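You operate a simulated robot arm through the tools that you are given. There is no shell and no other tool.

The job below is to be done with a simulated two-armed robot. You get a single attempt, and the scene is never put back.

Task
Loosen the brass screw, then slide the QUOTES strip out onto the feed plate.
Fine: keep the holder clamped while you slide; open the clamp after.

Only the result counts: the job must be done as asked and must still hold three seconds after the hand-in. Knocking over, shifting, dropping, spilling or breaking anything else fails it.

Robot
Two 7-joint arms with fingered hands on one trunk that stands fixed in place. Base frame: the origin is at the foot of the trunk, x ahead of it, y to its left, z up; the work surface is at about z = 0.84. Lengths are in m, angles in degrees, forces in N, time in s.
The left shoulder is at [0.033, 0.17, 1.222], the right one opposite. With the tool pointing down near the work surface each hand reaches from about 0.24 to 0.74 m from the base axis, measured 20 degrees to its own side. Payload 4 kg a hand.
Tool frame (each hand has its own): the origin (TCP) lies between the finger pads and is the grasp point; the fingertips stand 0.026 m ahead of it; z points along the fingers, y is the line along which they close. The gripper opens to 0.132 m; its body begins 0.073 m behind the TCP. The gripper is a hand of 4 fingers: y runs from the thumb to the fingers, the wrist lies at [0, 0, -0.224] in the tool frame, and closing takes about 1.5 s.
Orientation is that of the tool frame in the base frame, as a unit quaternion [w, x, y, z]. With the fingers straight down and closing along the base's y, the tool's x points along the base's -x, its y along +y and its z along -z.

Tools
- The arms move only by the tool jog_arm. It takes "left_steps", "right_steps" or both (then of equal length, played together; a hand with none holds still); each is a list of rows, each a list of 6 numbers: the shift along the tool's x, y, z in m, then the turn, a rotation vector about the tool's x, y, z in rad. In form: [[dx, dy, dz, wx, wy, wz], ...]. A call has 1 to 20 rows; each row shifts and turns the commanded pose from where the row before left it, along the tool's axes as they then stand. "left_hand" and "right_hand" are, for a hand that has rows, the closure in counts, from 0 (fully open) to 255 (shut), set as the call begins (left out, the last holds). Each row takes 0.2 s and may step no farther than 0.05 m and 8.6 degrees from the row before; otherwise, or with a gripper value out of range, the whole call is refused. Where a pose cannot be reached the arm comes as near as it can. A force on the tool above 90 N (or 10 N above the force at the start of the call, whichever is more), or a blocked arm, ends the call early, and 0.2 s more pass. Each finger travels about 0.045 m/s and halts on what it meets, pressing with about 30 N; the grip force reading is that of the motor and also rises with nothing between the fingers. The clock runs only during rows and for 0.2 s after the last one: add rows that do not move to give the fingers time. The reply holds the time, the measured pose of the TCP, the force on the tool along the base axes, the opening and the grip force, in the units named above and with some noise, with the torque about the TCP (base axes, N m) and any sound that the robot's microphone picked up.
- Cameras (640 x 400 px; columns grow to the right, rows downward): "scene" is now at [0.1213, -0.0284, 1.4063]; the picture's right is [-0.36, -0.93, 0.00], its down [-0.45, 0.17, -0.88] and it looks along [0.82, -0.32, -0.48] (base axes); focal length 318 px, centre (320, 200). "left" rides on the left gripper at [-0.068, 0.002, -0.097] in its tool frame; the picture's right is [-0.03, -1.00, 0.00], its down [0.82, -0.02, -0.58] and it looks along [0.58, -0.01, 0.82] (tool axes); focal length 270 px, centre (320, 200). "right" rides on the right gripper at [0.068, 0.002, -0.097] in its tool frame; the picture's right is [-0.03, 1.00, 0.00], its down [-0.82, -0.02, -0.58] and it looks along [-0.58, -0.01, 0.82] (tool axes); focal length 270 px, centre (320, 200). There is no depth. A picture from a camera that has moved, and an enlarged one, comes with that camera's place and axes in the base frame and with its lens. The place of the scene camera against the robot may be out by one fixed shift of up to 0.012 m in any direction.
- capture(camera): a new picture of that camera. It takes no simulated time.
- slide_trunk(by): moves the trunk up (or, below 0, down) by that many m; the arms and the scene camera ride with it, the base frame stays. It gives what a move gives, with no picture.
- move_fingers(finger1, finger2, finger3, thumb_bend, hand): sets how far each is bent, from 0 (flat) to 100 (curled in); at 30 the hand is open as for a grip, at 70 the pads meet at the TCP. One left out holds its place. A second passes; each finger stops where it meets its share of the squeeze, and holds until it gets a number again. A gripper value or a shape takes the hand back. It gives what a move gives, with no picture; readings hold the bend of each and the force on the fingers (four entries, about 0 where the hand has none), thumb and palm.
- set_grasp(shape, hand): the hand has 4 fingers and takes this shape, open, in about a second: jaw (thumb against the fingers, like two jaws); tri (thumb and two fingers); tip (a fingertip pinch); poke (one finger out to press); point (the index stretched); flat (the hand flat); cup (the hand cupped); fist (a fist). The gripper value then closes the fingers along that shape, each until it touches; the sizes above hold for jaw. It gives what a move gives, with no picture.
- head_to(pan, tilt): turns the head with the scene camera to pan (to the left, within 86 degrees either way) and tilt (down, from -29 to 69), counted from straight ahead of the robot (the tilt from the chest, where the trunk bows). It gives what a move gives.
- inspect(camera, box): a new picture of the part [left, top, right, bottom] of that camera's present view, enlarged. It takes no simulated time.
- job_done(): hands the job in; it is judged then, once.

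Nothing tells you positions but the pictures and the camera data. Unless the task says otherwise, let go and move clear before handing in.

The tools are called after ">>>" as name(argument=value, ...) on one line, values as JSON. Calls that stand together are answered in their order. jog_arm: Moves the arms, as the interface text tells. Its arguments: {"type":"object","properties":{"left_steps":{"type":"array"},"left_hand":{"type":"number"},"right_steps":{"type":"array"},"right_hand":{"type":"number"}},"required":[]} The other tools are called the same way: slide_trunk (by) moves the trunk up or down; set_grasp (shape, hand) gives the hand a shape; move_fingers (finger1, finger2, finger3, thumb_bend, hand) moves the fingers one by one; head_to (pan, tilt) turns the head that bears the scene camera; capture (camera) takes a picture; inspect (camera, box) takes an enlarged picture of a part of a camera's view; job_done () hands the job in.

At the start:

```text
clock: 0.0
left_ee_pos: [0.4718, -0.0065, 1.2307]
left_tcp_rot: [-0.001, 0.0, 1.0, 0.0]
left_ft_force: [-0.5, 0.4, -0.9]
left_wrist_torque: [0.02, 0.01, -0.02]
left_grip_width: 0.1319
left_gripper_force: 0.0
left_shape: jaw
left_bend: [30.0, 30.0, 30.0, 30.0]
left_finger forces: [0.1, 0.0, 0.1, 0.1, 0.1, 0.0]
right_ee_pos: [0.4029, -0.4723, 1.2165]
right_tcp_rot: [0.001, 0.0, 1.0, 0.0]
right_ft_force: [0.3, -0.9, 0.4]
right_wrist_torque: [-0.02, -0.01, -0.01]
right_grip_width: 0.1318
right_gripper_force: 0.1
right_shape: jaw
right_bend: [30.0, 30.0, 30.0, 30.0]
right_finger forces: [0.1, 0.0, 0.0, 0.0, 0.1, 0.0]
trunk travel left (down, up): [-0.45, 0.305]
head pan, tilt (commanded): [-21.3, 28.6]
```

scene: 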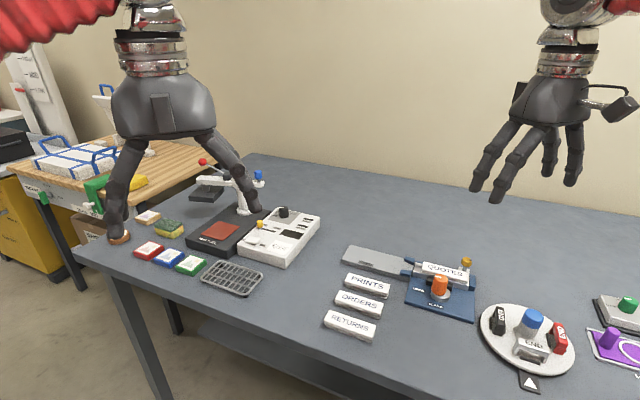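
right: 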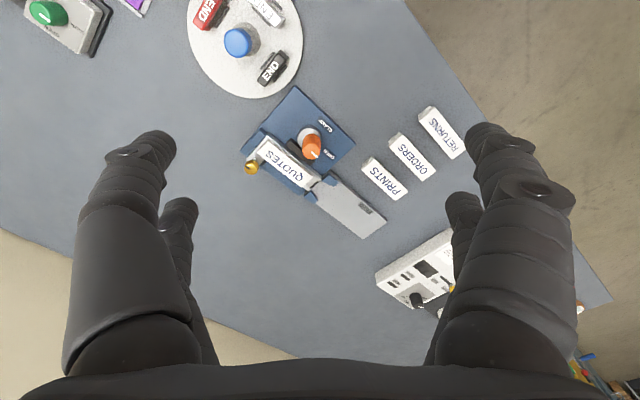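
left: 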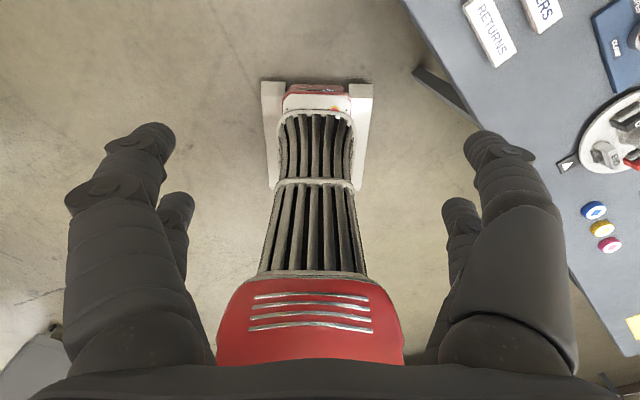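

I see a blue holder with the QUOTES strip, an orange clamp knob, a brass screw at one end and a grey feed plate at the other end. I will look closer before I move anything.

>>> inspect(camera="scene", box=[330, 230, 490, 330])

>>> inspect(camera="right", box=[220, 70, 420, 250])

>>> inspect(camera="scene", box=[400, 240, 640, 400])

```text
4.00 times, centred on (410, 280) of scene
camera zoom: at [0.1213, -0.0284, 1.4063], right [-0.36, -0.93, 0.0], down [-0.45, 0.17, -0.88], along [0.82, -0.32, -0.48], focal length 1270 px, centre (-40, -120)
```

zoom: 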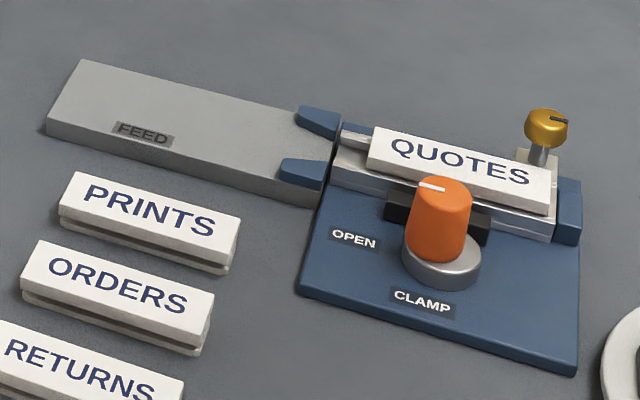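

```text
2.22 times, centred on (320, 160) of right
camera zoom: at [0.3342, -0.4692, 1.3134], right [0.03, 1.0, 0.0], down [0.82, -0.02, 0.58], along [0.58, -0.01, -0.82], focal length 601 px, centre (320, 289)
```

zoom: 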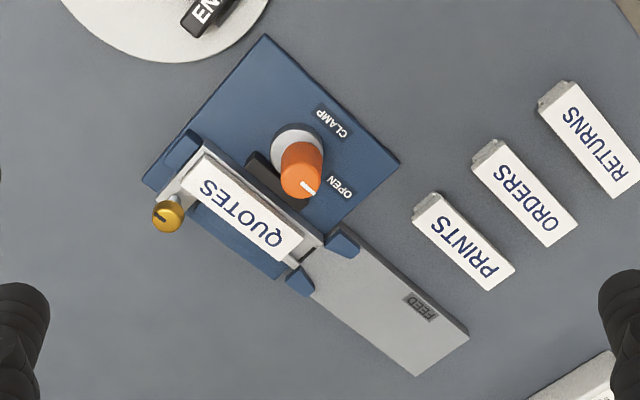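

```text
2.50 times, centred on (520, 320) of scene
camera zoom: at [0.1213, -0.0284, 1.4063], right [-0.36, -0.93, 0.0], down [-0.45, 0.17, -0.88], along [0.82, -0.32, -0.48], focal length 794 px, centre (-180, -100)
```

zoom: 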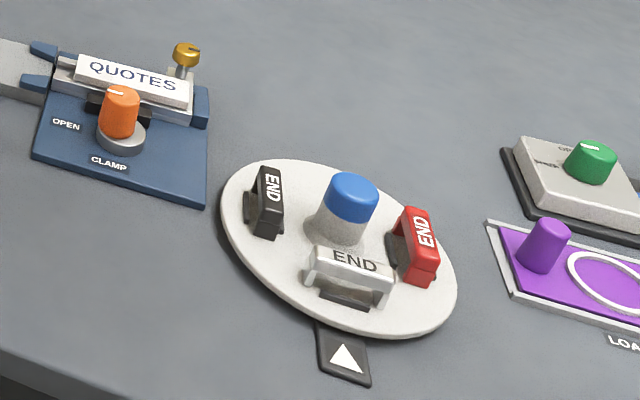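

The holder appears to lie near (0.55, -0.52), with the strip running outward and to the left towards the feed plate. I'll bring the right hand above it, still well clear, so its camera gets a closer look.

>>> jog_arm(right_steps=[[-0.02, -0.01, 0.02, 0, 0, 0], [-0.02, -0.01, 0.02, 0, 0, 0], [-0.02, -0.01, 0.02, 0, 0, 0], [-0.02, -0.01, 0.02, 0, 0, 0], [-0.02, -0.008, 0.02, 0, 0, 0], [0, 0, 0, 0, 0, 0]])

>>> capture(camera="right")

>>> capture(camera="scene")

```text
clock: 1.4
left_ee_pos: [0.471, -0.0058, 1.2331]
left_tcp_rot: [0.0, 0.001, 1.0, 0.0]
left_ft_force: [-0.6, -0.6, 0.1]
left_wrist_torque: [-0.01, -0.03, -0.03]
left_grip_width: 0.1319
left_gripper_force: 0.1
left_shape: jaw
left_bend: [30.0, 30.0, 30.0, 30.0]
left_finger forces: [0.0, 0.0, 0.0, 0.0, 0.0, 0.0]
right_ee_pos: [0.5009, -0.5203, 1.117]
right_tcp_rot: [0.0, 0.0, 1.0, -0.001]
right_ft_force: [-0.8, 0.2, 0.3]
right_wrist_torque: [0.02, -0.01, 0.02]
right_grip_width: 0.1321
right_gripper_force: 0.1
right_shape: jaw
right_bend: [30.0, 30.0, 30.0, 30.0]
right_finger forces: [0.1, 0.0, 0.0, 0.1, 0.1, 0.0]
trunk travel left (down, up): [-0.45, 0.305]
head pan, tilt (commanded): [-21.3, 28.6]
```

```text
taken
camera right: at [0.4331, -0.5166, 1.214], right [0.03, 1.0, 0.0], down [0.82, -0.02, 0.58], along [0.58, -0.01, -0.82], focal length 270 px, centre (320, 200)
```

right: 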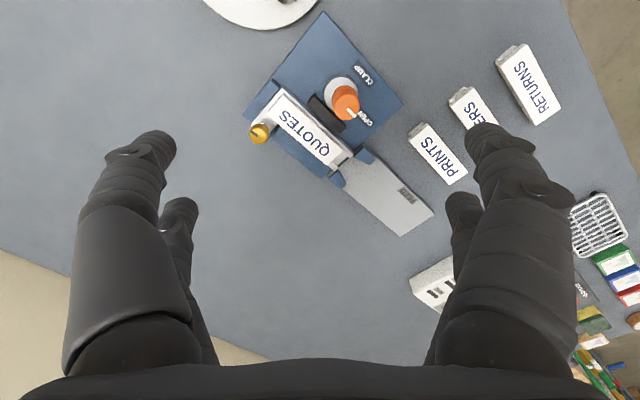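

```text
taken
camera scene: at [0.1205, -0.0283, 1.4064], right [-0.36, -0.93, 0.0], down [-0.45, 0.17, -0.88], along [0.82, -0.32, -0.48], focal length 318 px, centre (320, 200)
```

scene: 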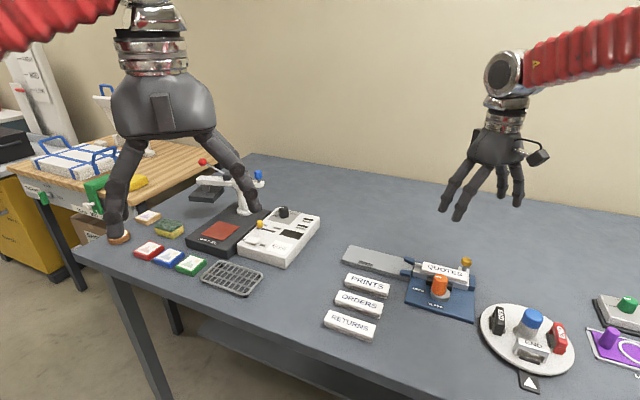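

The holder is now nearer in the right-hand view. I'll enlarge that part to read the knob marks and measure positions.

>>> inspect(camera="right", box=[230, 40, 390, 140])

>>> inspect(camera="right", box=[290, 120, 450, 240])

>>> inspect(camera="scene", box=[400, 250, 480, 325])

```text
4.00 times, centred on (310, 90) of right
camera zoom: at [0.4331, -0.5166, 1.214], right [0.03, 1.0, 0.0], down [0.82, -0.02, 0.58], along [0.58, -0.01, -0.82], focal length 1081 px, centre (360, 640)
```

zoom: 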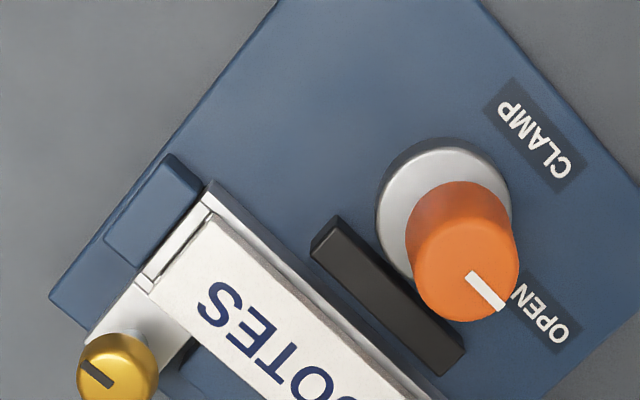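

```text
3.33 times, centred on (370, 180) of right
camera zoom: at [0.4331, -0.5166, 1.214], right [0.03, 1.0, 0.0], down [0.82, -0.02, 0.58], along [0.58, -0.01, -0.82], focal length 901 px, centre (153, 267)
```

zoom: 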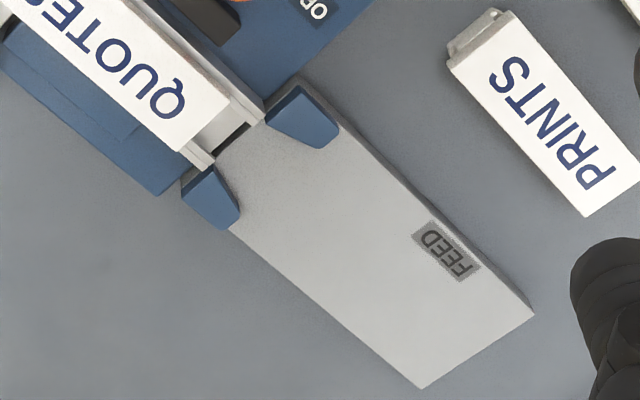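

```text
5.33 times, centred on (440, 288) of scene
camera zoom: at [0.1205, -0.0283, 1.4064], right [-0.36, -0.93, 0.0], down [-0.45, 0.17, -0.88], along [0.82, -0.32, -0.48], focal length 1694 px, centre (-320, -267)
```

zoom: 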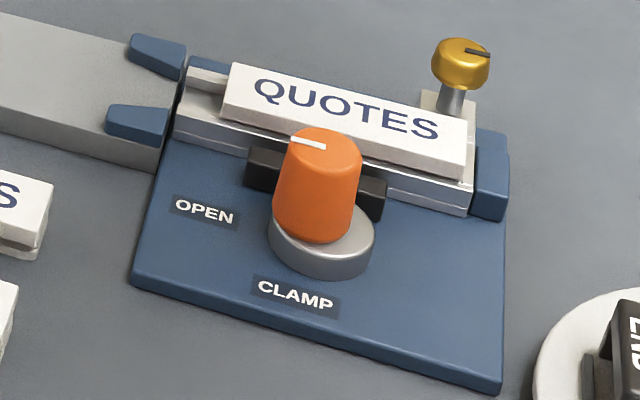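

The orange knob's white mark points at OPEN and the black jaw stands off the holder, so the holder is not clamped yet. I take the knob axis to be near (0.516, -0.492), the strip centre near (0.558, -0.537) and the screw near (0.547, -0.590). Next I look at the fingers and the jaw gap.

>>> inspect(camera="scene", box=[420, 100, 560, 230])

>>> inspect(camera="right", box=[240, 70, 360, 170])

>>> inspect(camera="right", box=[60, 110, 580, 400])

```text
3.08 times, centred on (490, 165) of scene
camera zoom: at [0.1205, -0.0283, 1.4064], right [-0.36, -0.93, 0.0], down [-0.45, 0.17, -0.88], along [0.82, -0.32, -0.48], focal length 977 px, centre (-203, 308)
```

zoom: 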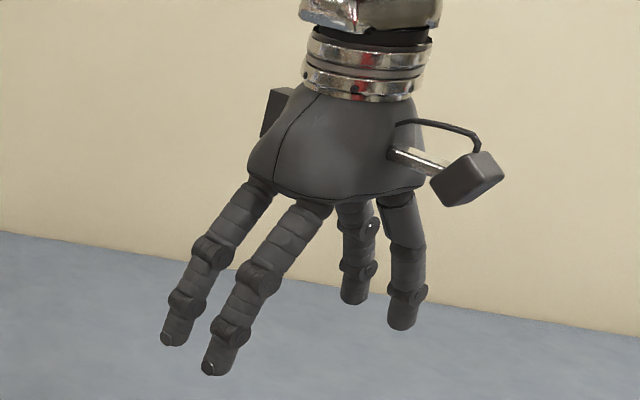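

```text
4.00 times, centred on (300, 120) of right
camera zoom: at [0.4331, -0.5166, 1.214], right [0.03, 1.0, 0.0], down [0.82, -0.02, 0.58], along [0.58, -0.01, -0.82], focal length 1081 px, centre (400, 520)
```

zoom: 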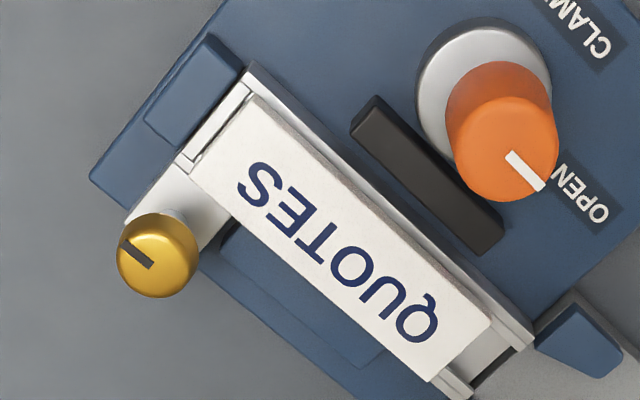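

```text
1.23 times, centred on (320, 255) of right
camera zoom: at [0.4331, -0.5166, 1.214], right [0.03, 1.0, 0.0], down [0.82, -0.02, 0.58], along [0.58, -0.01, -0.82], focal length 333 px, centre (320, 132)
```

zoom: 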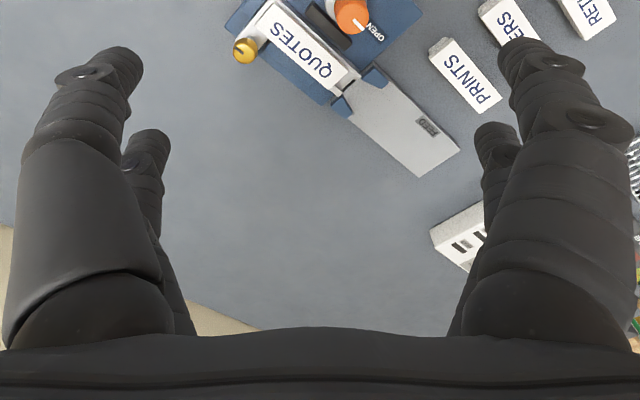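

The jaw clearly stands about 1 cm off the rail, so I must clamp the holder first by turning the orange knob about 90° counter-clockwise to CLAMP. I now turn the hand so it closes along the strip direction and hover above the knob for a closer look.

>>> jog_arm(right_steps=[[0, 0, 0, 0, 0, 0.129], [0, 0, 0, 0, 0, 0.129], [0, 0, 0, 0, 0, 0.129], [0, 0, 0, 0, 0, 0.129], [0, 0, 0, 0, 0, 0.129], [0, 0, 0, 0, 0, 0.13], [0.003, 0.0103, 0.025, 0, 0, 0], [0.003, 0.0103, 0.025, 0, 0, 0], [0.003, 0.0103, 0.025, 0, 0, 0], [0, 0, 0, 0, 0, 0]])

>>> capture(camera="right")

>>> inspect(camera="scene", box=[380, 170, 540, 330])

```text
clock: 3.6
left_ee_pos: [0.4714, -0.0069, 1.2324]
left_tcp_rot: [0.0, 0.0, 1.0, 0.0]
left_ft_force: [-0.8, 0.1, -0.3]
left_wrist_torque: [-0.01, -0.02, 0.0]
left_grip_width: 0.1318
left_gripper_force: 0.0
left_shape: jaw
left_bend: [30.0, 30.0, 30.0, 30.0]
left_finger forces: [0.1, 0.1, 0.1, 0.0, 0.0, 0.0]
right_ee_pos: [0.5176, -0.4914, 1.0416]
right_tcp_rot: [0.0, 0.378, 0.926, 0.001]
right_ft_force: [0.3, -0.8, -0.4]
right_wrist_torque: [0.01, -0.02, -0.01]
right_grip_width: 0.132
right_gripper_force: 0.2
right_shape: jaw
right_bend: [30.0, 30.0, 30.0, 30.0]
right_finger forces: [0.0, 0.0, 0.0, 0.0, 0.0, 0.0]
trunk travel left (down, up): [-0.45, 0.305]
head pan, tilt (commanded): [-21.3, 28.6]
```

```text
taken
camera right: at [0.4694, -0.4413, 1.1392], right [0.72, 0.7, 0.0], down [0.57, -0.59, 0.58], along [0.4, -0.41, -0.82], focal length 270 px, centre (320, 200)
```

right: 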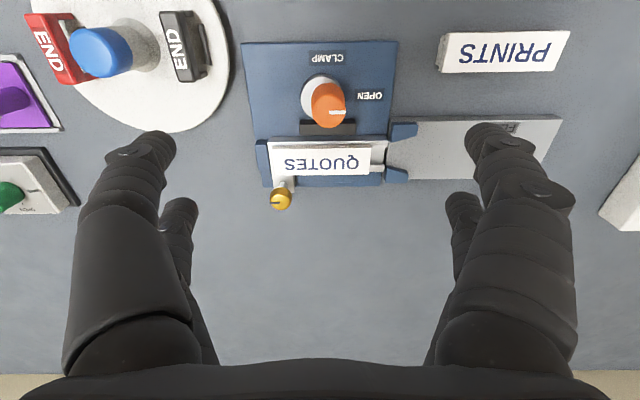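

```text
2.50 times, centred on (460, 250) of scene
camera zoom: at [0.1209, -0.0284, 1.4063], right [-0.36, -0.93, 0.0], down [-0.45, 0.17, -0.88], along [0.82, -0.32, -0.48], focal length 794 px, centre (-30, 75)
```

zoom: 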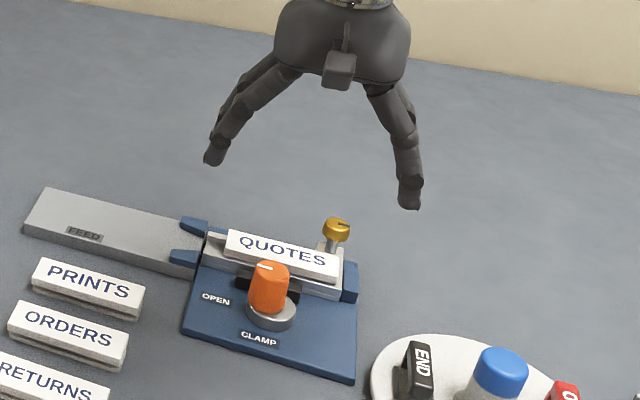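

The view is now squared with the strip. I'll enlarge the holder to measure the knob, strip and screw.

>>> inspect(camera="right", box=[230, 30, 430, 155])

>>> inspect(camera="right", box=[230, 120, 430, 245])

```text
3.20 times, centred on (330, 92) of right
camera zoom: at [0.4694, -0.4413, 1.1392], right [0.72, 0.7, 0.0], down [0.57, -0.59, 0.58], along [0.4, -0.41, -0.82], focal length 865 px, centre (288, 544)
```

zoom: 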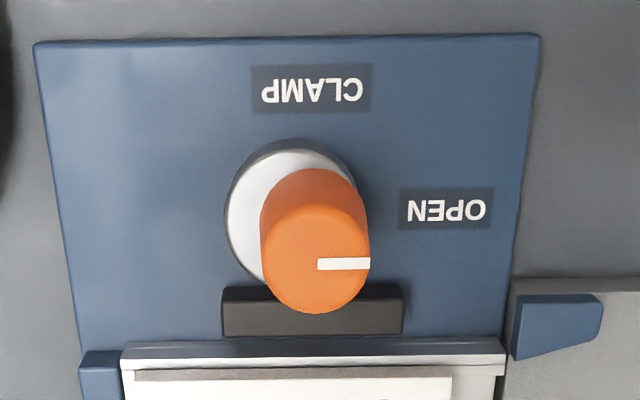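

```text
3.20 times, centred on (330, 182) of right
camera zoom: at [0.4694, -0.4413, 1.1392], right [0.72, 0.7, 0.0], down [0.57, -0.59, 0.58], along [0.4, -0.41, -0.82], focal length 865 px, centre (288, 256)
```

zoom: 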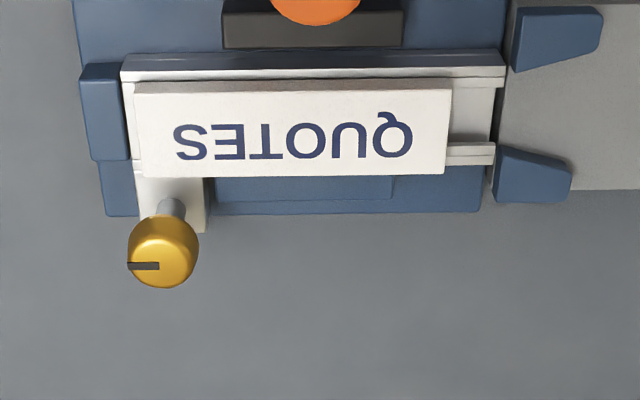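

From two views, the knob axis is about (0.527, -0.490) with its top near z 0.896. The strip top is near 0.871, and the screw head is centred at about (0.560, -0.598, 0.886). I'll partly close the hand and come down above the knob, still clear of it, to check the alignment.

>>> jog_arm(right_steps=[[-0.0054, 0.008, 0.01, 0, 0, 0], [0, 0, 0.025, 0, 0, 0], [0, 0, 0.025, 0, 0, 0], [0, 0, 0.025, 0, 0, 0], [0, 0, 0, 0, 0, 0], [0, 0, 0, 0, 0, 0]], right_hand=90)

>>> capture(camera="right")

>>> inspect(camera="scene", box=[380, 200, 520, 330])

```text
clock: 5.0
left_ee_pos: [0.4719, -0.0067, 1.2322]
left_tcp_rot: [-0.001, 0.0, 1.0, 0.0]
left_ft_force: [-0.3, 0.0, -0.1]
left_wrist_torque: [0.01, 0.01, 0.0]
left_grip_width: 0.132
left_gripper_force: 0.0
left_shape: jaw
left_bend: [30.0, 30.0, 30.0, 30.0]
left_finger forces: [0.1, 0.0, 0.1, 0.0, 0.1, 0.0]
right_ee_pos: [0.5273, -0.4909, 0.9571]
right_tcp_rot: [0.0, 0.378, 0.926, 0.0]
right_ft_force: [0.2, -0.3, 0.6]
right_wrist_torque: [-0.02, -0.01, -0.01]
right_grip_width: 0.0859
right_gripper_force: 0.1
right_shape: jaw
right_bend: [70.0, 70.0, 70.0, 65.0]
right_finger forces: [0.0, 0.0, 0.0, 0.0, 0.1, 0.0]
trunk travel left (down, up): [-0.45, 0.305]
head pan, tilt (commanded): [-21.3, 28.6]
```

```text
taken
camera right: at [0.4798, -0.4399, 1.0535], right [0.72, 0.7, 0.0], down [0.57, -0.59, 0.58], along [0.4, -0.41, -0.82], focal length 270 px, centre (320, 200)
```

right: 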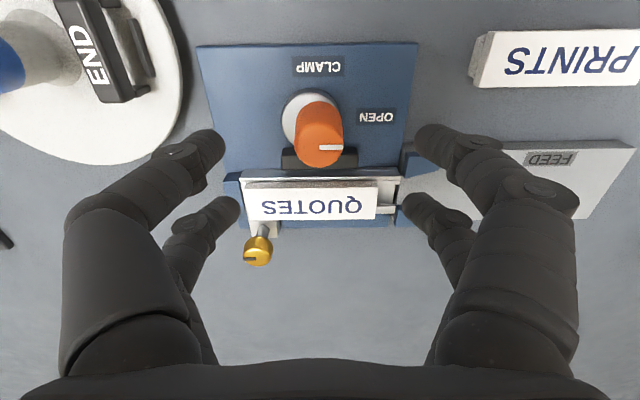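

```text
3.08 times, centred on (450, 265) of scene
camera zoom: at [0.1218, -0.0286, 1.4062], right [-0.36, -0.93, 0.0], down [-0.45, 0.17, -0.88], along [0.82, -0.32, -0.48], focal length 977 px, centre (-80, 0)
```

zoom: 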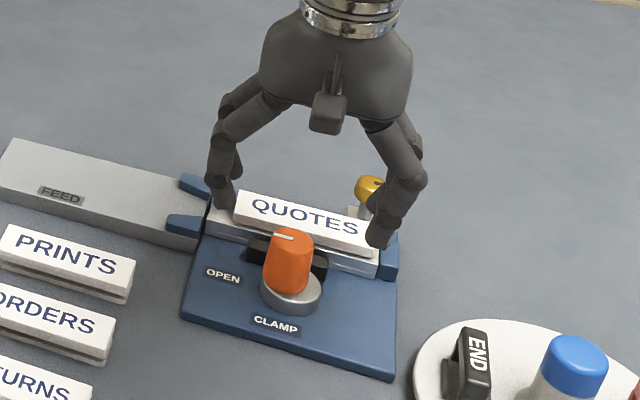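

The knob is centred under the hand and its top sits about 5 cm below the grasp point. I descend to grip its upper part and close on it.

>>> jog_arm(right_steps=[[0, 0, 0.018, 0, 0, 0], [0, 0, 0.018, 0, 0, 0], [0, 0, 0.016, 0, 0, 0], [0, 0, 0, 0, 0, 0]])

>>> capture(camera="right")

>>> inspect(camera="scene", box=[380, 200, 520, 330])

```text
clock: 6.0
left_ee_pos: [0.4711, -0.0063, 1.2329]
left_tcp_rot: [-0.001, 0.0, 1.0, 0.001]
left_ft_force: [-0.3, -0.4, 0.6]
left_wrist_torque: [-0.02, 0.01, 0.0]
left_grip_width: 0.1318
left_gripper_force: 0.1
left_shape: jaw
left_bend: [30.0, 30.0, 30.0, 30.0]
left_finger forces: [0.1, 0.1, 0.0, 0.0, 0.0, 0.1]
right_ee_pos: [0.5271, -0.49, 0.9059]
right_tcp_rot: [0.0, 0.378, 0.926, 0.0]
right_ft_force: [0.0, -0.4, 0.5]
right_wrist_torque: [0.0, 0.0, 0.0]
right_grip_width: 0.0858
right_gripper_force: 0.0
right_shape: jaw
right_bend: [70.0, 70.0, 70.0, 65.0]
right_finger forces: [0.0, 0.0, 0.1, 0.1, 0.0, 0.0]
trunk travel left (down, up): [-0.45, 0.305]
head pan, tilt (commanded): [-21.3, 28.6]
```

```text
taken
camera right: at [0.4794, -0.4394, 1.002], right [0.72, 0.7, 0.0], down [0.57, -0.59, 0.58], along [0.4, -0.41, -0.82], focal length 270 px, centre (320, 200)
```

right: 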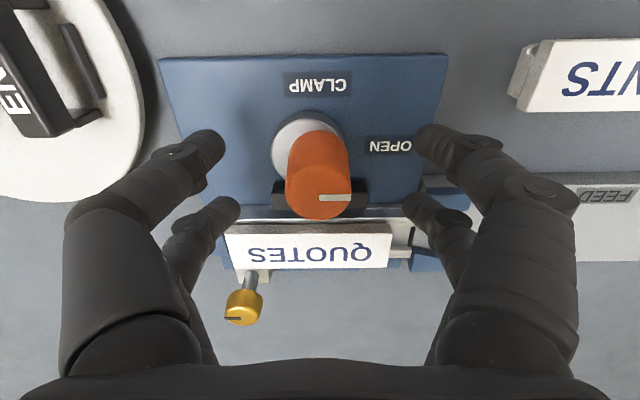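

```text
3.08 times, centred on (450, 265) of scene
camera zoom: at [0.1213, -0.0283, 1.4063], right [-0.36, -0.93, 0.0], down [-0.45, 0.17, -0.88], along [0.82, -0.32, -0.48], focal length 977 px, centre (-80, 0)
```

zoom: 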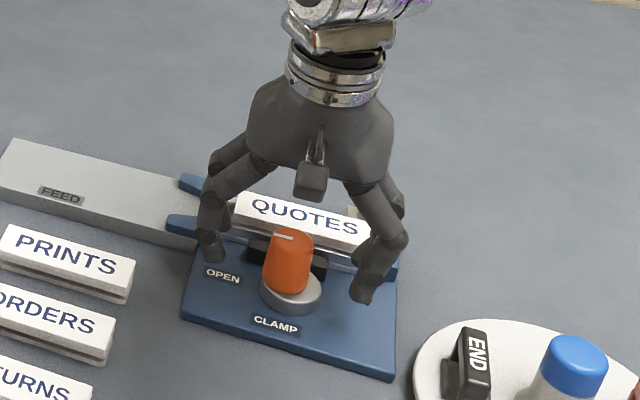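

The knob top is almost at the grasp point. I lower a further 5 mm and close on the knob.

>>> jog_arm(right_steps=[[0, 0, 0.005, 0, 0, 0], [0, 0, 0, 0, 0, 0], [0, 0, 0, 0, 0, 0], [0, 0, 0, 0, 0, 0], [0, 0, 0, 0, 0, 0], [0, 0, 0, 0, 0, 0], [0, 0, 0, 0, 0, 0]], right_hand=225)

>>> capture(camera="right")

>>> inspect(camera="scene", box=[380, 200, 520, 330])

```text
clock: 7.6
left_ee_pos: [0.4719, -0.0068, 1.2323]
left_tcp_rot: [-0.001, 0.0, 1.0, 0.0]
left_ft_force: [-0.5, 0.5, 0.3]
left_wrist_torque: [-0.01, -0.01, 0.01]
left_grip_width: 0.132
left_gripper_force: 0.1
left_shape: jaw
left_bend: [30.0, 30.0, 30.0, 30.0]
left_finger forces: [0.0, 0.1, 0.0, 0.0, 0.1, 0.0]
right_ee_pos: [0.525, -0.4896, 0.9005]
right_tcp_rot: [0.0, 0.378, 0.926, 0.0]
right_ft_force: [-0.7, 0.0, 0.2]
right_wrist_torque: [0.01, 0.01, -0.03]
right_grip_width: 0.0159
right_gripper_force: 0.0
right_shape: jaw
right_bend: [72.0, 72.0, 72.0, 70.0]
right_finger forces: [0.0, 0.1, 0.0, 0.0, 0.1, 0.0]
trunk travel left (down, up): [-0.45, 0.305]
head pan, tilt (commanded): [-21.3, 28.6]
```

```text
taken
camera right: at [0.4793, -0.4395, 0.9968], right [0.72, 0.7, 0.0], down [0.57, -0.59, 0.58], along [0.4, -0.41, -0.82], focal length 270 px, centre (320, 200)
```

right: 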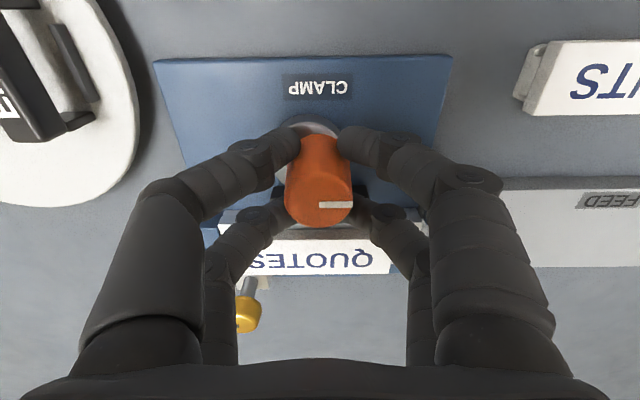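

```text
3.08 times, centred on (450, 265) of scene
camera zoom: at [0.1216, -0.0285, 1.4062], right [-0.36, -0.93, 0.0], down [-0.45, 0.17, -0.88], along [0.82, -0.32, -0.48], focal length 977 px, centre (-80, 0)
```

zoom: 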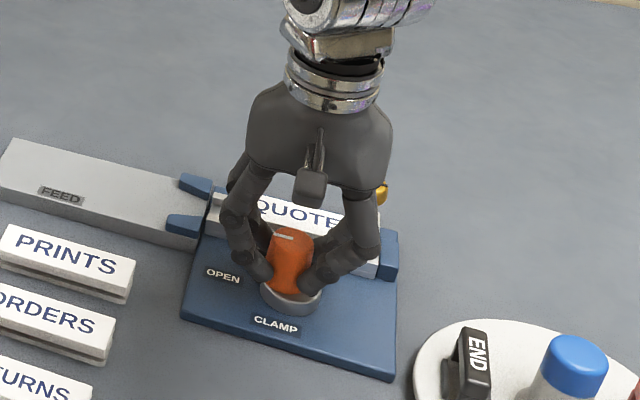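

The fingers cradle the knob but show no squeeze yet. I close fully.

>>> jog_arm(right_steps=[[0, 0, 0, 0, 0, 0], [0, 0, 0, 0, 0, 0], [0, 0, 0, 0, 0, 0], [0, 0, 0, 0, 0, 0]], right_hand=255)

>>> capture(camera="right")

```text
clock: 8.6
left_ee_pos: [0.4725, -0.0059, 1.233]
left_tcp_rot: [-0.001, -0.001, 1.0, 0.0]
left_ft_force: [-0.1, 0.0, 0.8]
left_wrist_torque: [-0.01, -0.01, 0.02]
left_grip_width: 0.1319
left_gripper_force: 0.0
left_shape: jaw
left_bend: [30.0, 30.0, 30.0, 30.0]
left_finger forces: [0.1, 0.0, 0.1, 0.1, 0.0, 0.0]
right_ee_pos: [0.5283, -0.4891, 0.8994]
right_tcp_rot: [0.0, 0.378, 0.926, 0.0]
right_ft_force: [3.7, 2.4, -2.9]
right_wrist_torque: [-0.05, -0.41, 0.13]
right_grip_width: 0.0014
right_gripper_force: 29.5
right_shape: jaw
right_bend: [71.0, 70.0, 71.0, 73.0]
right_finger forces: [35.3, 30.7, 33.4, 0.1, 24.2, 0.0]
trunk travel left (down, up): [-0.45, 0.305]
head pan, tilt (commanded): [-21.3, 28.6]
```

```text
taken
camera right: at [0.4802, -0.4391, 0.9968], right [0.72, 0.7, 0.0], down [0.57, -0.59, 0.58], along [0.4, -0.41, -0.82], focal length 270 px, centre (320, 200)
```

right: 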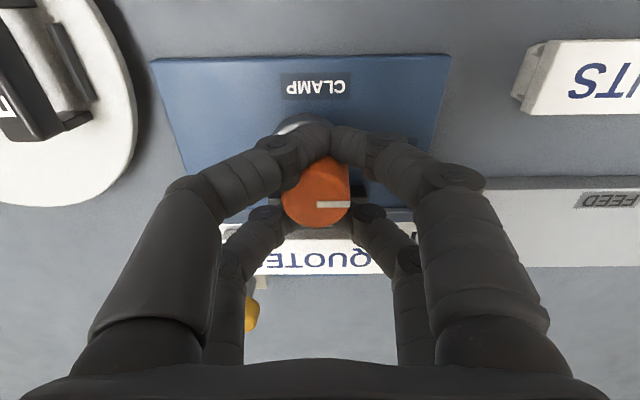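

The knob is held by thumb and fingers at about 30 N each. I turn it counter-clockwise towards CLAMP, first about 30°, and check that it follows.

>>> jog_arm(right_steps=[[0, 0, 0, 0, 0, -0.1], [0, 0, 0, 0, 0, -0.1], [0, 0, 0, 0, 0, -0.1], [0, 0, 0, 0, 0, -0.1], [0, 0, 0, 0, 0, -0.1], [0, 0, 0, 0, 0, 0]])

>>> capture(camera="right")

>>> inspect(camera="scene", box=[380, 200, 520, 330])

```text
clock: 10.0
left_ee_pos: [0.4728, -0.0051, 1.2313]
left_tcp_rot: [-0.001, 0.0, 1.0, 0.0]
left_ft_force: [-0.7, -0.4, -0.1]
left_wrist_torque: [-0.01, 0.02, 0.01]
left_grip_width: 0.1317
left_gripper_force: 0.2
left_shape: jaw
left_bend: [30.0, 30.0, 30.0, 30.0]
left_finger forces: [0.0, 0.0, 0.1, 0.0, 0.0, 0.0]
right_ee_pos: [0.5277, -0.4898, 0.9011]
right_tcp_rot: [-0.001, 0.136, 0.991, 0.0]
right_ft_force: [5.6, 12.9, -4.6]
right_wrist_torque: [0.41, -0.42, 0.02]
right_grip_width: 0.0005
right_gripper_force: 29.7
right_shape: jaw
right_bend: [70.0, 70.0, 71.0, 74.0]
right_finger forces: [34.4, 32.1, 34.5, 0.1, 28.3, 0.0]
trunk travel left (down, up): [-0.45, 0.305]
head pan, tilt (commanded): [-21.3, 28.6]
```

```text
taken
camera right: at [0.4628, -0.4671, 0.9968], right [0.29, 0.96, 0.0], down [0.78, -0.24, 0.58], along [0.55, -0.17, -0.82], focal length 270 px, centre (320, 200)
```

right: 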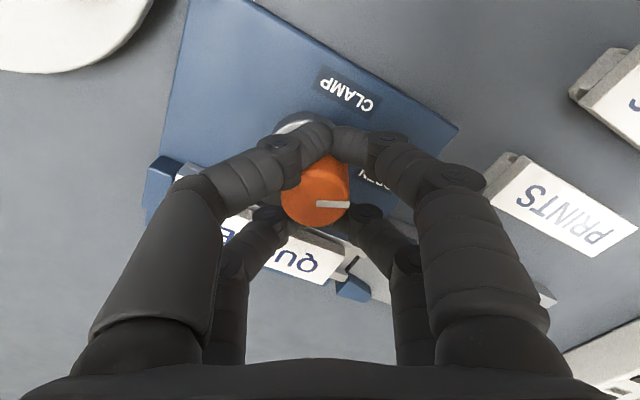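

```text
3.08 times, centred on (450, 265) of scene
camera zoom: at [0.1227, -0.0273, 1.4062], right [-0.36, -0.93, 0.0], down [-0.45, 0.17, -0.88], along [0.82, -0.32, -0.48], focal length 977 px, centre (-80, 0)
```

zoom: 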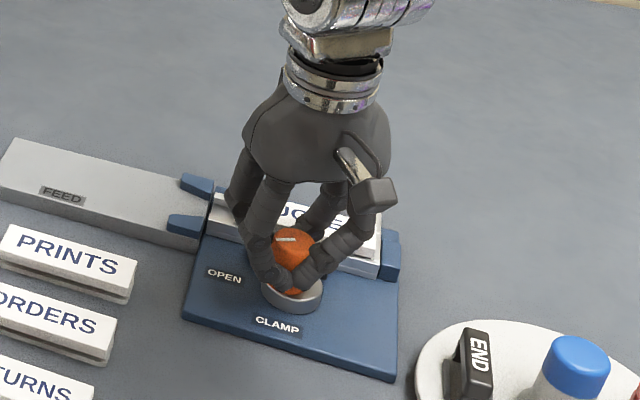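

The knob follows the hand: its mark stays fixed between the fingers and has turned about 29°. The side force shows I'm turning about a point a few millimetres off the knob axis, so I correct for that and continue.

>>> jog_arm(right_steps=[[0, 0.0018, 0, 0, 0, -0.1], [0, 0.0004, 0, 0, 0, -0.1], [0, 0.0004, 0, 0, 0, -0.1], [0, 0.0004, 0, 0, 0, -0.1], [0, 0.0004, 0, 0, 0, -0.1], [0, 0.0004, 0, 0, 0, -0.1], [0, 0.0004, 0, 0, 0, -0.1], [0, 0.0004, 0, 0, 0, -0.1], [0, 0, 0, 0, 0, 0]])

>>> capture(camera="right")

>>> inspect(camera="scene", box=[380, 200, 520, 330])

```text
clock: 12.0
left_ee_pos: [0.4705, -0.0074, 1.2324]
left_tcp_rot: [0.001, -0.001, 1.0, 0.0]
left_ft_force: [0.3, 0.9, 0.5]
left_wrist_torque: [-0.01, -0.02, 0.01]
left_grip_width: 0.132
left_gripper_force: 0.1
left_shape: jaw
left_bend: [30.0, 30.0, 30.0, 30.0]
left_finger forces: [0.0, 0.0, 0.0, 0.0, 0.0, 0.1]
right_ee_pos: [0.5258, -0.4876, 0.8995]
right_tcp_rot: [-0.001, -0.259, 0.966, 0.0]
right_ft_force: [-5.4, -3.9, 1.3]
right_wrist_torque: [0.16, 0.01, 0.01]
right_grip_width: 0.0002
right_gripper_force: 29.7
right_shape: jaw
right_bend: [70.0, 70.0, 71.0, 73.0]
right_finger forces: [31.1, 0.1, 37.5, 0.1, 30.7, 0.0]
trunk travel left (down, up): [-0.45, 0.305]
head pan, tilt (commanded): [-21.3, 28.6]
```

```text
taken
camera right: at [0.4663, -0.5181, 0.9966], right [-0.48, 0.88, 0.0], down [0.72, 0.39, 0.58], along [0.51, 0.28, -0.82], focal length 270 px, centre (320, 200)
```

right: 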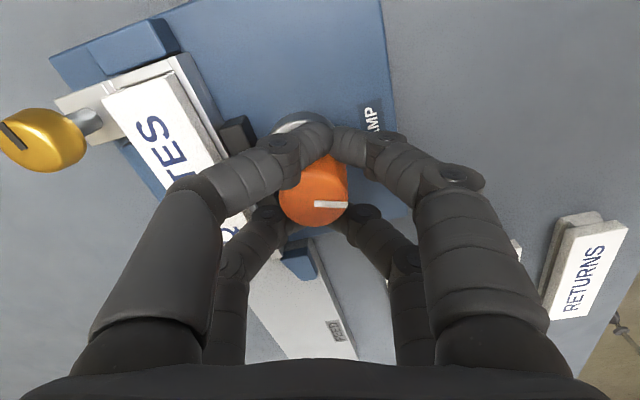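

```text
3.08 times, centred on (450, 265) of scene
camera zoom: at [0.1206, -0.0288, 1.4063], right [-0.36, -0.93, 0.0], down [-0.45, 0.17, -0.88], along [0.82, -0.32, -0.48], focal length 977 px, centre (-80, 0)
```

zoom: 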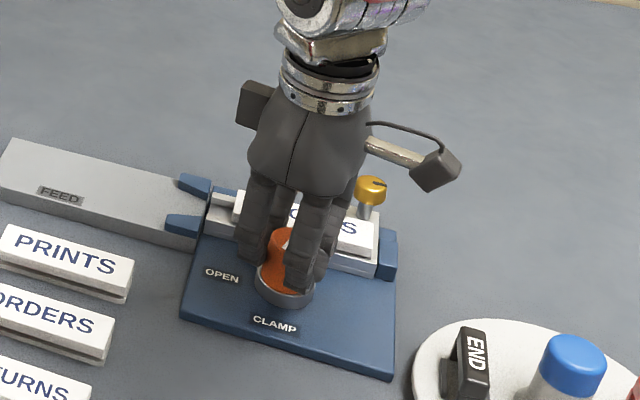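

The knob has turned about 74° and the jaw is approaching the rail. I complete the remaining turn to about 90°.

>>> jog_arm(right_steps=[[0, 0.0002, 0, 0, 0, -0.09], [0, 0.0002, 0, 0, 0, -0.09], [0, 0.0002, 0, 0, 0, -0.09], [0, 0, 0, 0, 0, 0]])

>>> capture(camera="right")

>>> inspect(camera="scene", box=[380, 200, 520, 330])

```text
clock: 13.0
left_ee_pos: [0.47, -0.008, 1.2329]
left_tcp_rot: [0.0, 0.0, 1.0, 0.0]
left_ft_force: [-0.6, 0.2, 0.8]
left_wrist_torque: [-0.01, 0.0, -0.02]
left_grip_width: 0.132
left_gripper_force: 0.1
left_shape: jaw
left_bend: [30.0, 30.0, 30.0, 30.0]
left_finger forces: [0.1, 0.1, 0.0, 0.1, 0.1, 0.0]
right_ee_pos: [0.5245, -0.4873, 0.9002]
right_tcp_rot: [-0.001, -0.388, 0.922, 0.0]
right_ft_force: [-9.7, -9.4, 1.0]
right_wrist_torque: [0.12, 0.24, -0.02]
right_grip_width: 0.0002
right_gripper_force: 29.7
right_shape: jaw
right_bend: [70.0, 70.0, 71.0, 74.0]
right_finger forces: [32.4, 0.1, 0.1, 0.1, 30.9, 0.0]
trunk travel left (down, up): [-0.45, 0.305]
head pan, tilt (commanded): [-21.3, 28.6]
```

```text
taken
camera right: at [0.4763, -0.5329, 0.9966], right [-0.7, 0.72, 0.0], down [0.59, 0.57, 0.58], along [0.41, 0.4, -0.82], focal length 270 px, centre (320, 200)
```

right: 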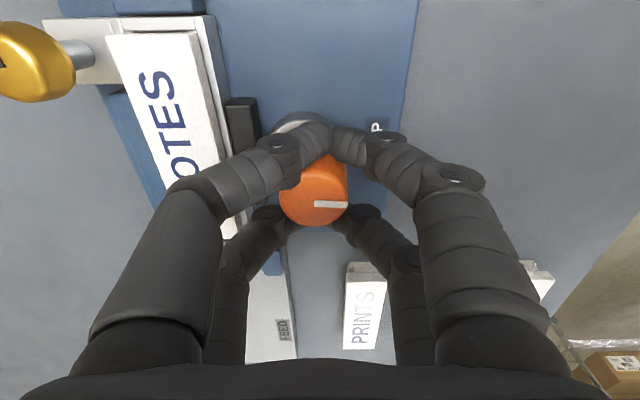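

```text
3.08 times, centred on (450, 265) of scene
camera zoom: at [0.1201, -0.0295, 1.4063], right [-0.36, -0.93, 0.0], down [-0.45, 0.17, -0.88], along [0.82, -0.32, -0.48], focal length 977 px, centre (-80, 0)
```

zoom: 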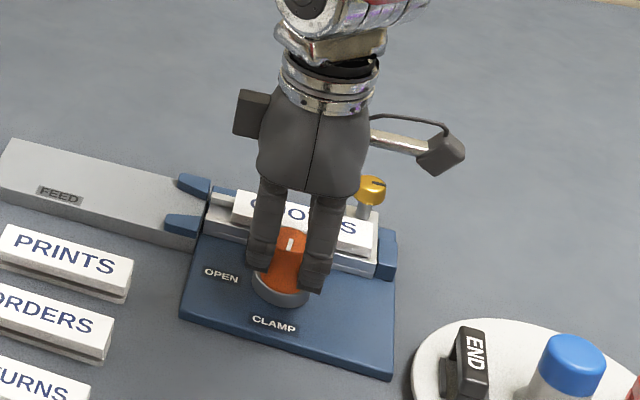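

The knob has turned a full 90° to CLAMP. I'll check whether the jaw meets the rail.

>>> inspect(camera="right", box=[180, 60, 400, 230])

>>> inspect(camera="scene", box=[410, 240, 480, 310])

```text
2.35 times, centred on (290, 145) of right
camera zoom: at [0.4763, -0.5329, 0.9966], right [-0.7, 0.72, 0.0], down [0.59, 0.57, 0.58], along [0.41, 0.4, -0.82], focal length 636 px, centre (391, 329)
```

zoom: 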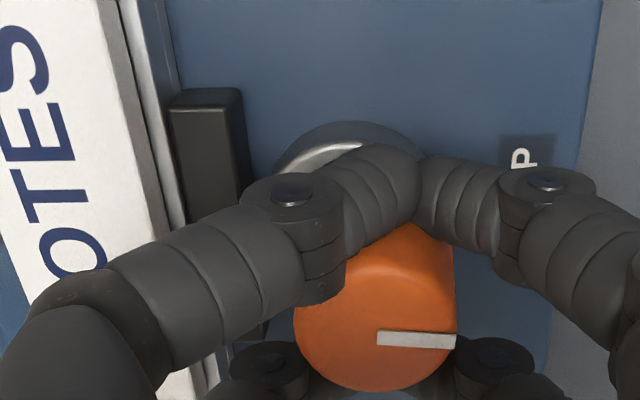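

```text
5.71 times, centred on (445, 275) of scene
camera zoom: at [0.1201, -0.0295, 1.4063], right [-0.36, -0.93, 0.0], down [-0.45, 0.17, -0.88], along [0.82, -0.32, -0.48], focal length 1815 px, centre (-394, -229)
```

zoom: 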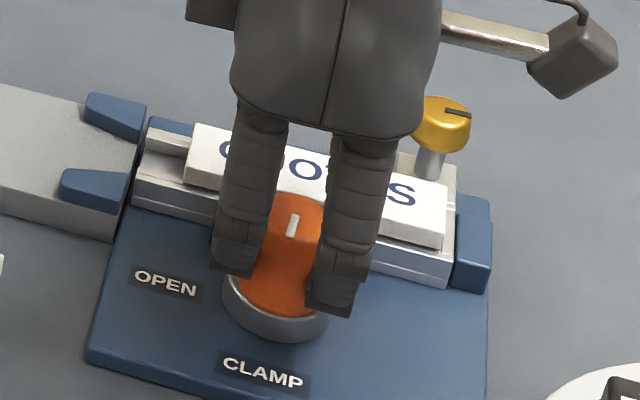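

The jaw looks almost against the rail and the knob lags the hand by a few degrees. I turn a little further to seat it and watch the torque.

>>> jog_arm(right_steps=[[0.0005, 0.0005, 0, 0, 0, -0.06], [0, 0.0002, 0, 0, 0, -0.06], [0, 0, 0, 0, 0, 0]])

>>> inspect(camera="right", box=[180, 60, 400, 230])

>>> inspect(camera="scene", box=[410, 240, 480, 310])

```text
clock: 13.8
left_ee_pos: [0.4709, -0.0081, 1.2326]
left_tcp_rot: [-0.001, 0.0, 1.0, 0.001]
left_ft_force: [0.2, -0.8, -0.3]
left_wrist_torque: [0.03, 0.02, -0.02]
left_grip_width: 0.132
left_gripper_force: 0.0
left_shape: jaw
left_bend: [30.0, 30.0, 30.0, 30.0]
left_finger forces: [0.1, 0.0, 0.0, 0.1, 0.0, 0.0]
right_ee_pos: [0.5241, -0.4859, 0.8992]
right_tcp_rot: [-0.001, -0.441, 0.897, 0.0]
right_ft_force: [-10.4, -12.5, 0.1]
right_wrist_torque: [0.01, 0.18, -0.11]
right_grip_width: 0.0
right_gripper_force: 29.8
right_shape: jaw
right_bend: [70.0, 70.0, 71.0, 74.0]
right_finger forces: [29.8, 0.1, 0.0, 0.1, 32.0, 0.0]
trunk travel left (down, up): [-0.45, 0.305]
head pan, tilt (commanded): [-21.3, 28.6]
```

```text
2.35 times, centred on (290, 145) of right
camera zoom: at [0.4818, -0.5385, 0.9964], right [-0.78, 0.63, 0.0], down [0.51, 0.63, 0.58], along [0.36, 0.45, -0.82], focal length 636 px, centre (391, 329)
```

zoom: 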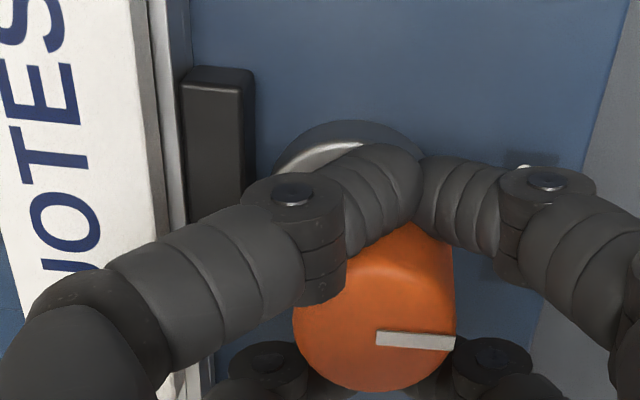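

```text
5.71 times, centred on (445, 275) of scene
camera zoom: at [0.1201, -0.0299, 1.4063], right [-0.36, -0.93, 0.0], down [-0.45, 0.17, -0.88], along [0.82, -0.32, -0.48], focal length 1815 px, centre (-394, -229)
```

zoom: 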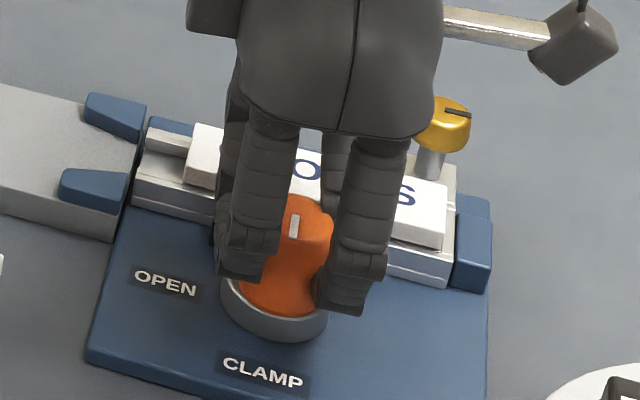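

The mark now points at CLAMP and the jaw sits against the rail. I release by opening only a little, so no finger touches the strip, then lift clear and look.

>>> jog_arm(right_steps=[[0, 0, 0, 0, 0, 0], [0, 0, 0, 0, 0, 0], [0, 0, 0, 0, 0, 0], [0, 0, 0, 0, 0, 0], [0, 0, -0.01, 0, 0, 0], [0, 0, -0.02, 0, 0, 0], [0, 0, -0.03, 0, 0, 0], [0, 0, -0.03, 0, 0, 0], [0, 0, -0.03, 0, 0, 0], [0, 0, 0, 0, 0, 0]], right_hand=190)

>>> capture(camera="right")

>>> inspect(camera="scene", box=[400, 240, 490, 320])

```text
clock: 16.0
left_ee_pos: [0.4715, -0.0059, 1.2322]
left_tcp_rot: [-0.001, -0.001, 1.0, -0.001]
left_ft_force: [0.3, 0.0, -0.4]
left_wrist_torque: [-0.03, 0.02, -0.01]
left_grip_width: 0.1318
left_gripper_force: 0.0
left_shape: jaw
left_bend: [30.0, 30.0, 30.0, 30.0]
left_finger forces: [0.0, 0.0, 0.1, 0.0, 0.0, 0.0]
right_ee_pos: [0.5264, -0.4856, 1.02]
right_tcp_rot: [0.0, -0.441, 0.898, 0.001]
right_ft_force: [-0.5, 0.4, -0.4]
right_wrist_torque: [0.01, 0.01, -0.02]
right_grip_width: 0.0336
right_gripper_force: 0.0
right_shape: jaw
right_bend: [73.0, 73.0, 73.0, 70.0]
right_finger forces: [0.0, 0.0, 0.1, 0.0, 0.0, 0.0]
trunk travel left (down, up): [-0.45, 0.305]
head pan, tilt (commanded): [-21.3, 28.6]
```

```text
taken
camera right: at [0.4838, -0.5373, 1.1164], right [-0.78, 0.63, 0.0], down [0.51, 0.63, 0.58], along [0.36, 0.45, -0.82], focal length 270 px, centre (320, 200)
```

right: 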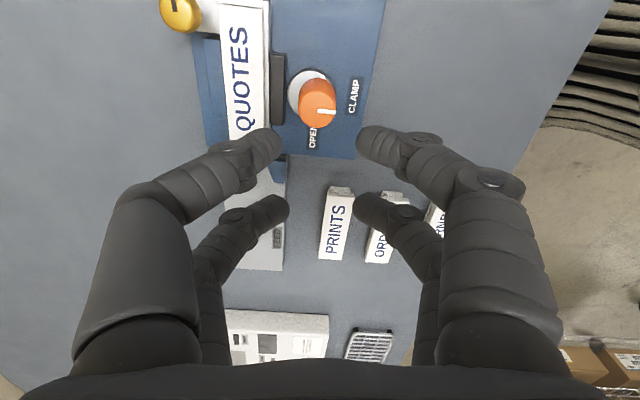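

```text
5.00 times, centred on (445, 280) of scene
camera zoom: at [0.122, -0.0286, 1.4062], right [-0.36, -0.93, 0.0], down [-0.45, 0.17, -0.88], along [0.82, -0.32, -0.48], focal length 1588 px, centre (-305, -200)
```

zoom: 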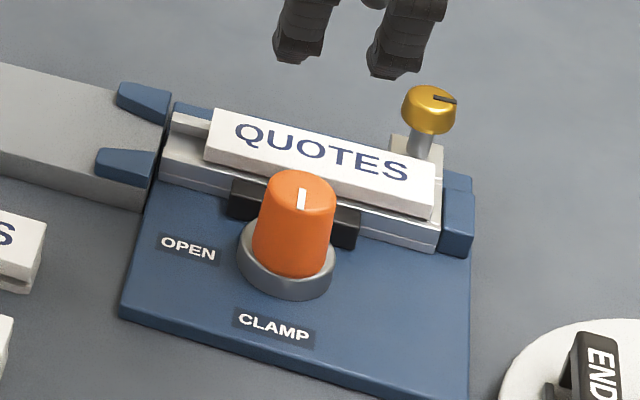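

>>> inspect(camera="right", box=[160, 0, 400, 165])

```text
2.42 times, centred on (280, 82) of right
camera zoom: at [0.4838, -0.5373, 1.1164], right [-0.78, 0.63, 0.0], down [0.51, 0.63, 0.58], along [0.36, 0.45, -0.82], focal length 655 px, centre (417, 485)
```

zoom: 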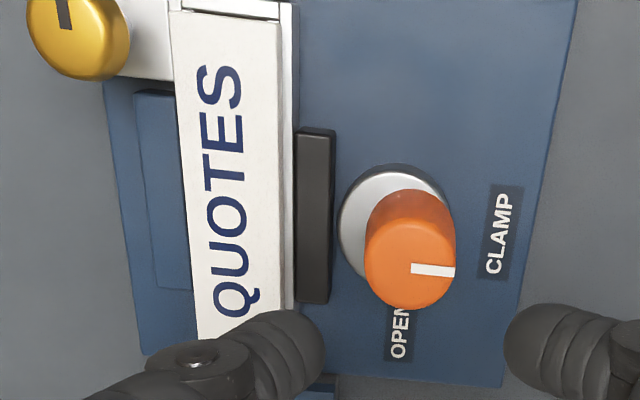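

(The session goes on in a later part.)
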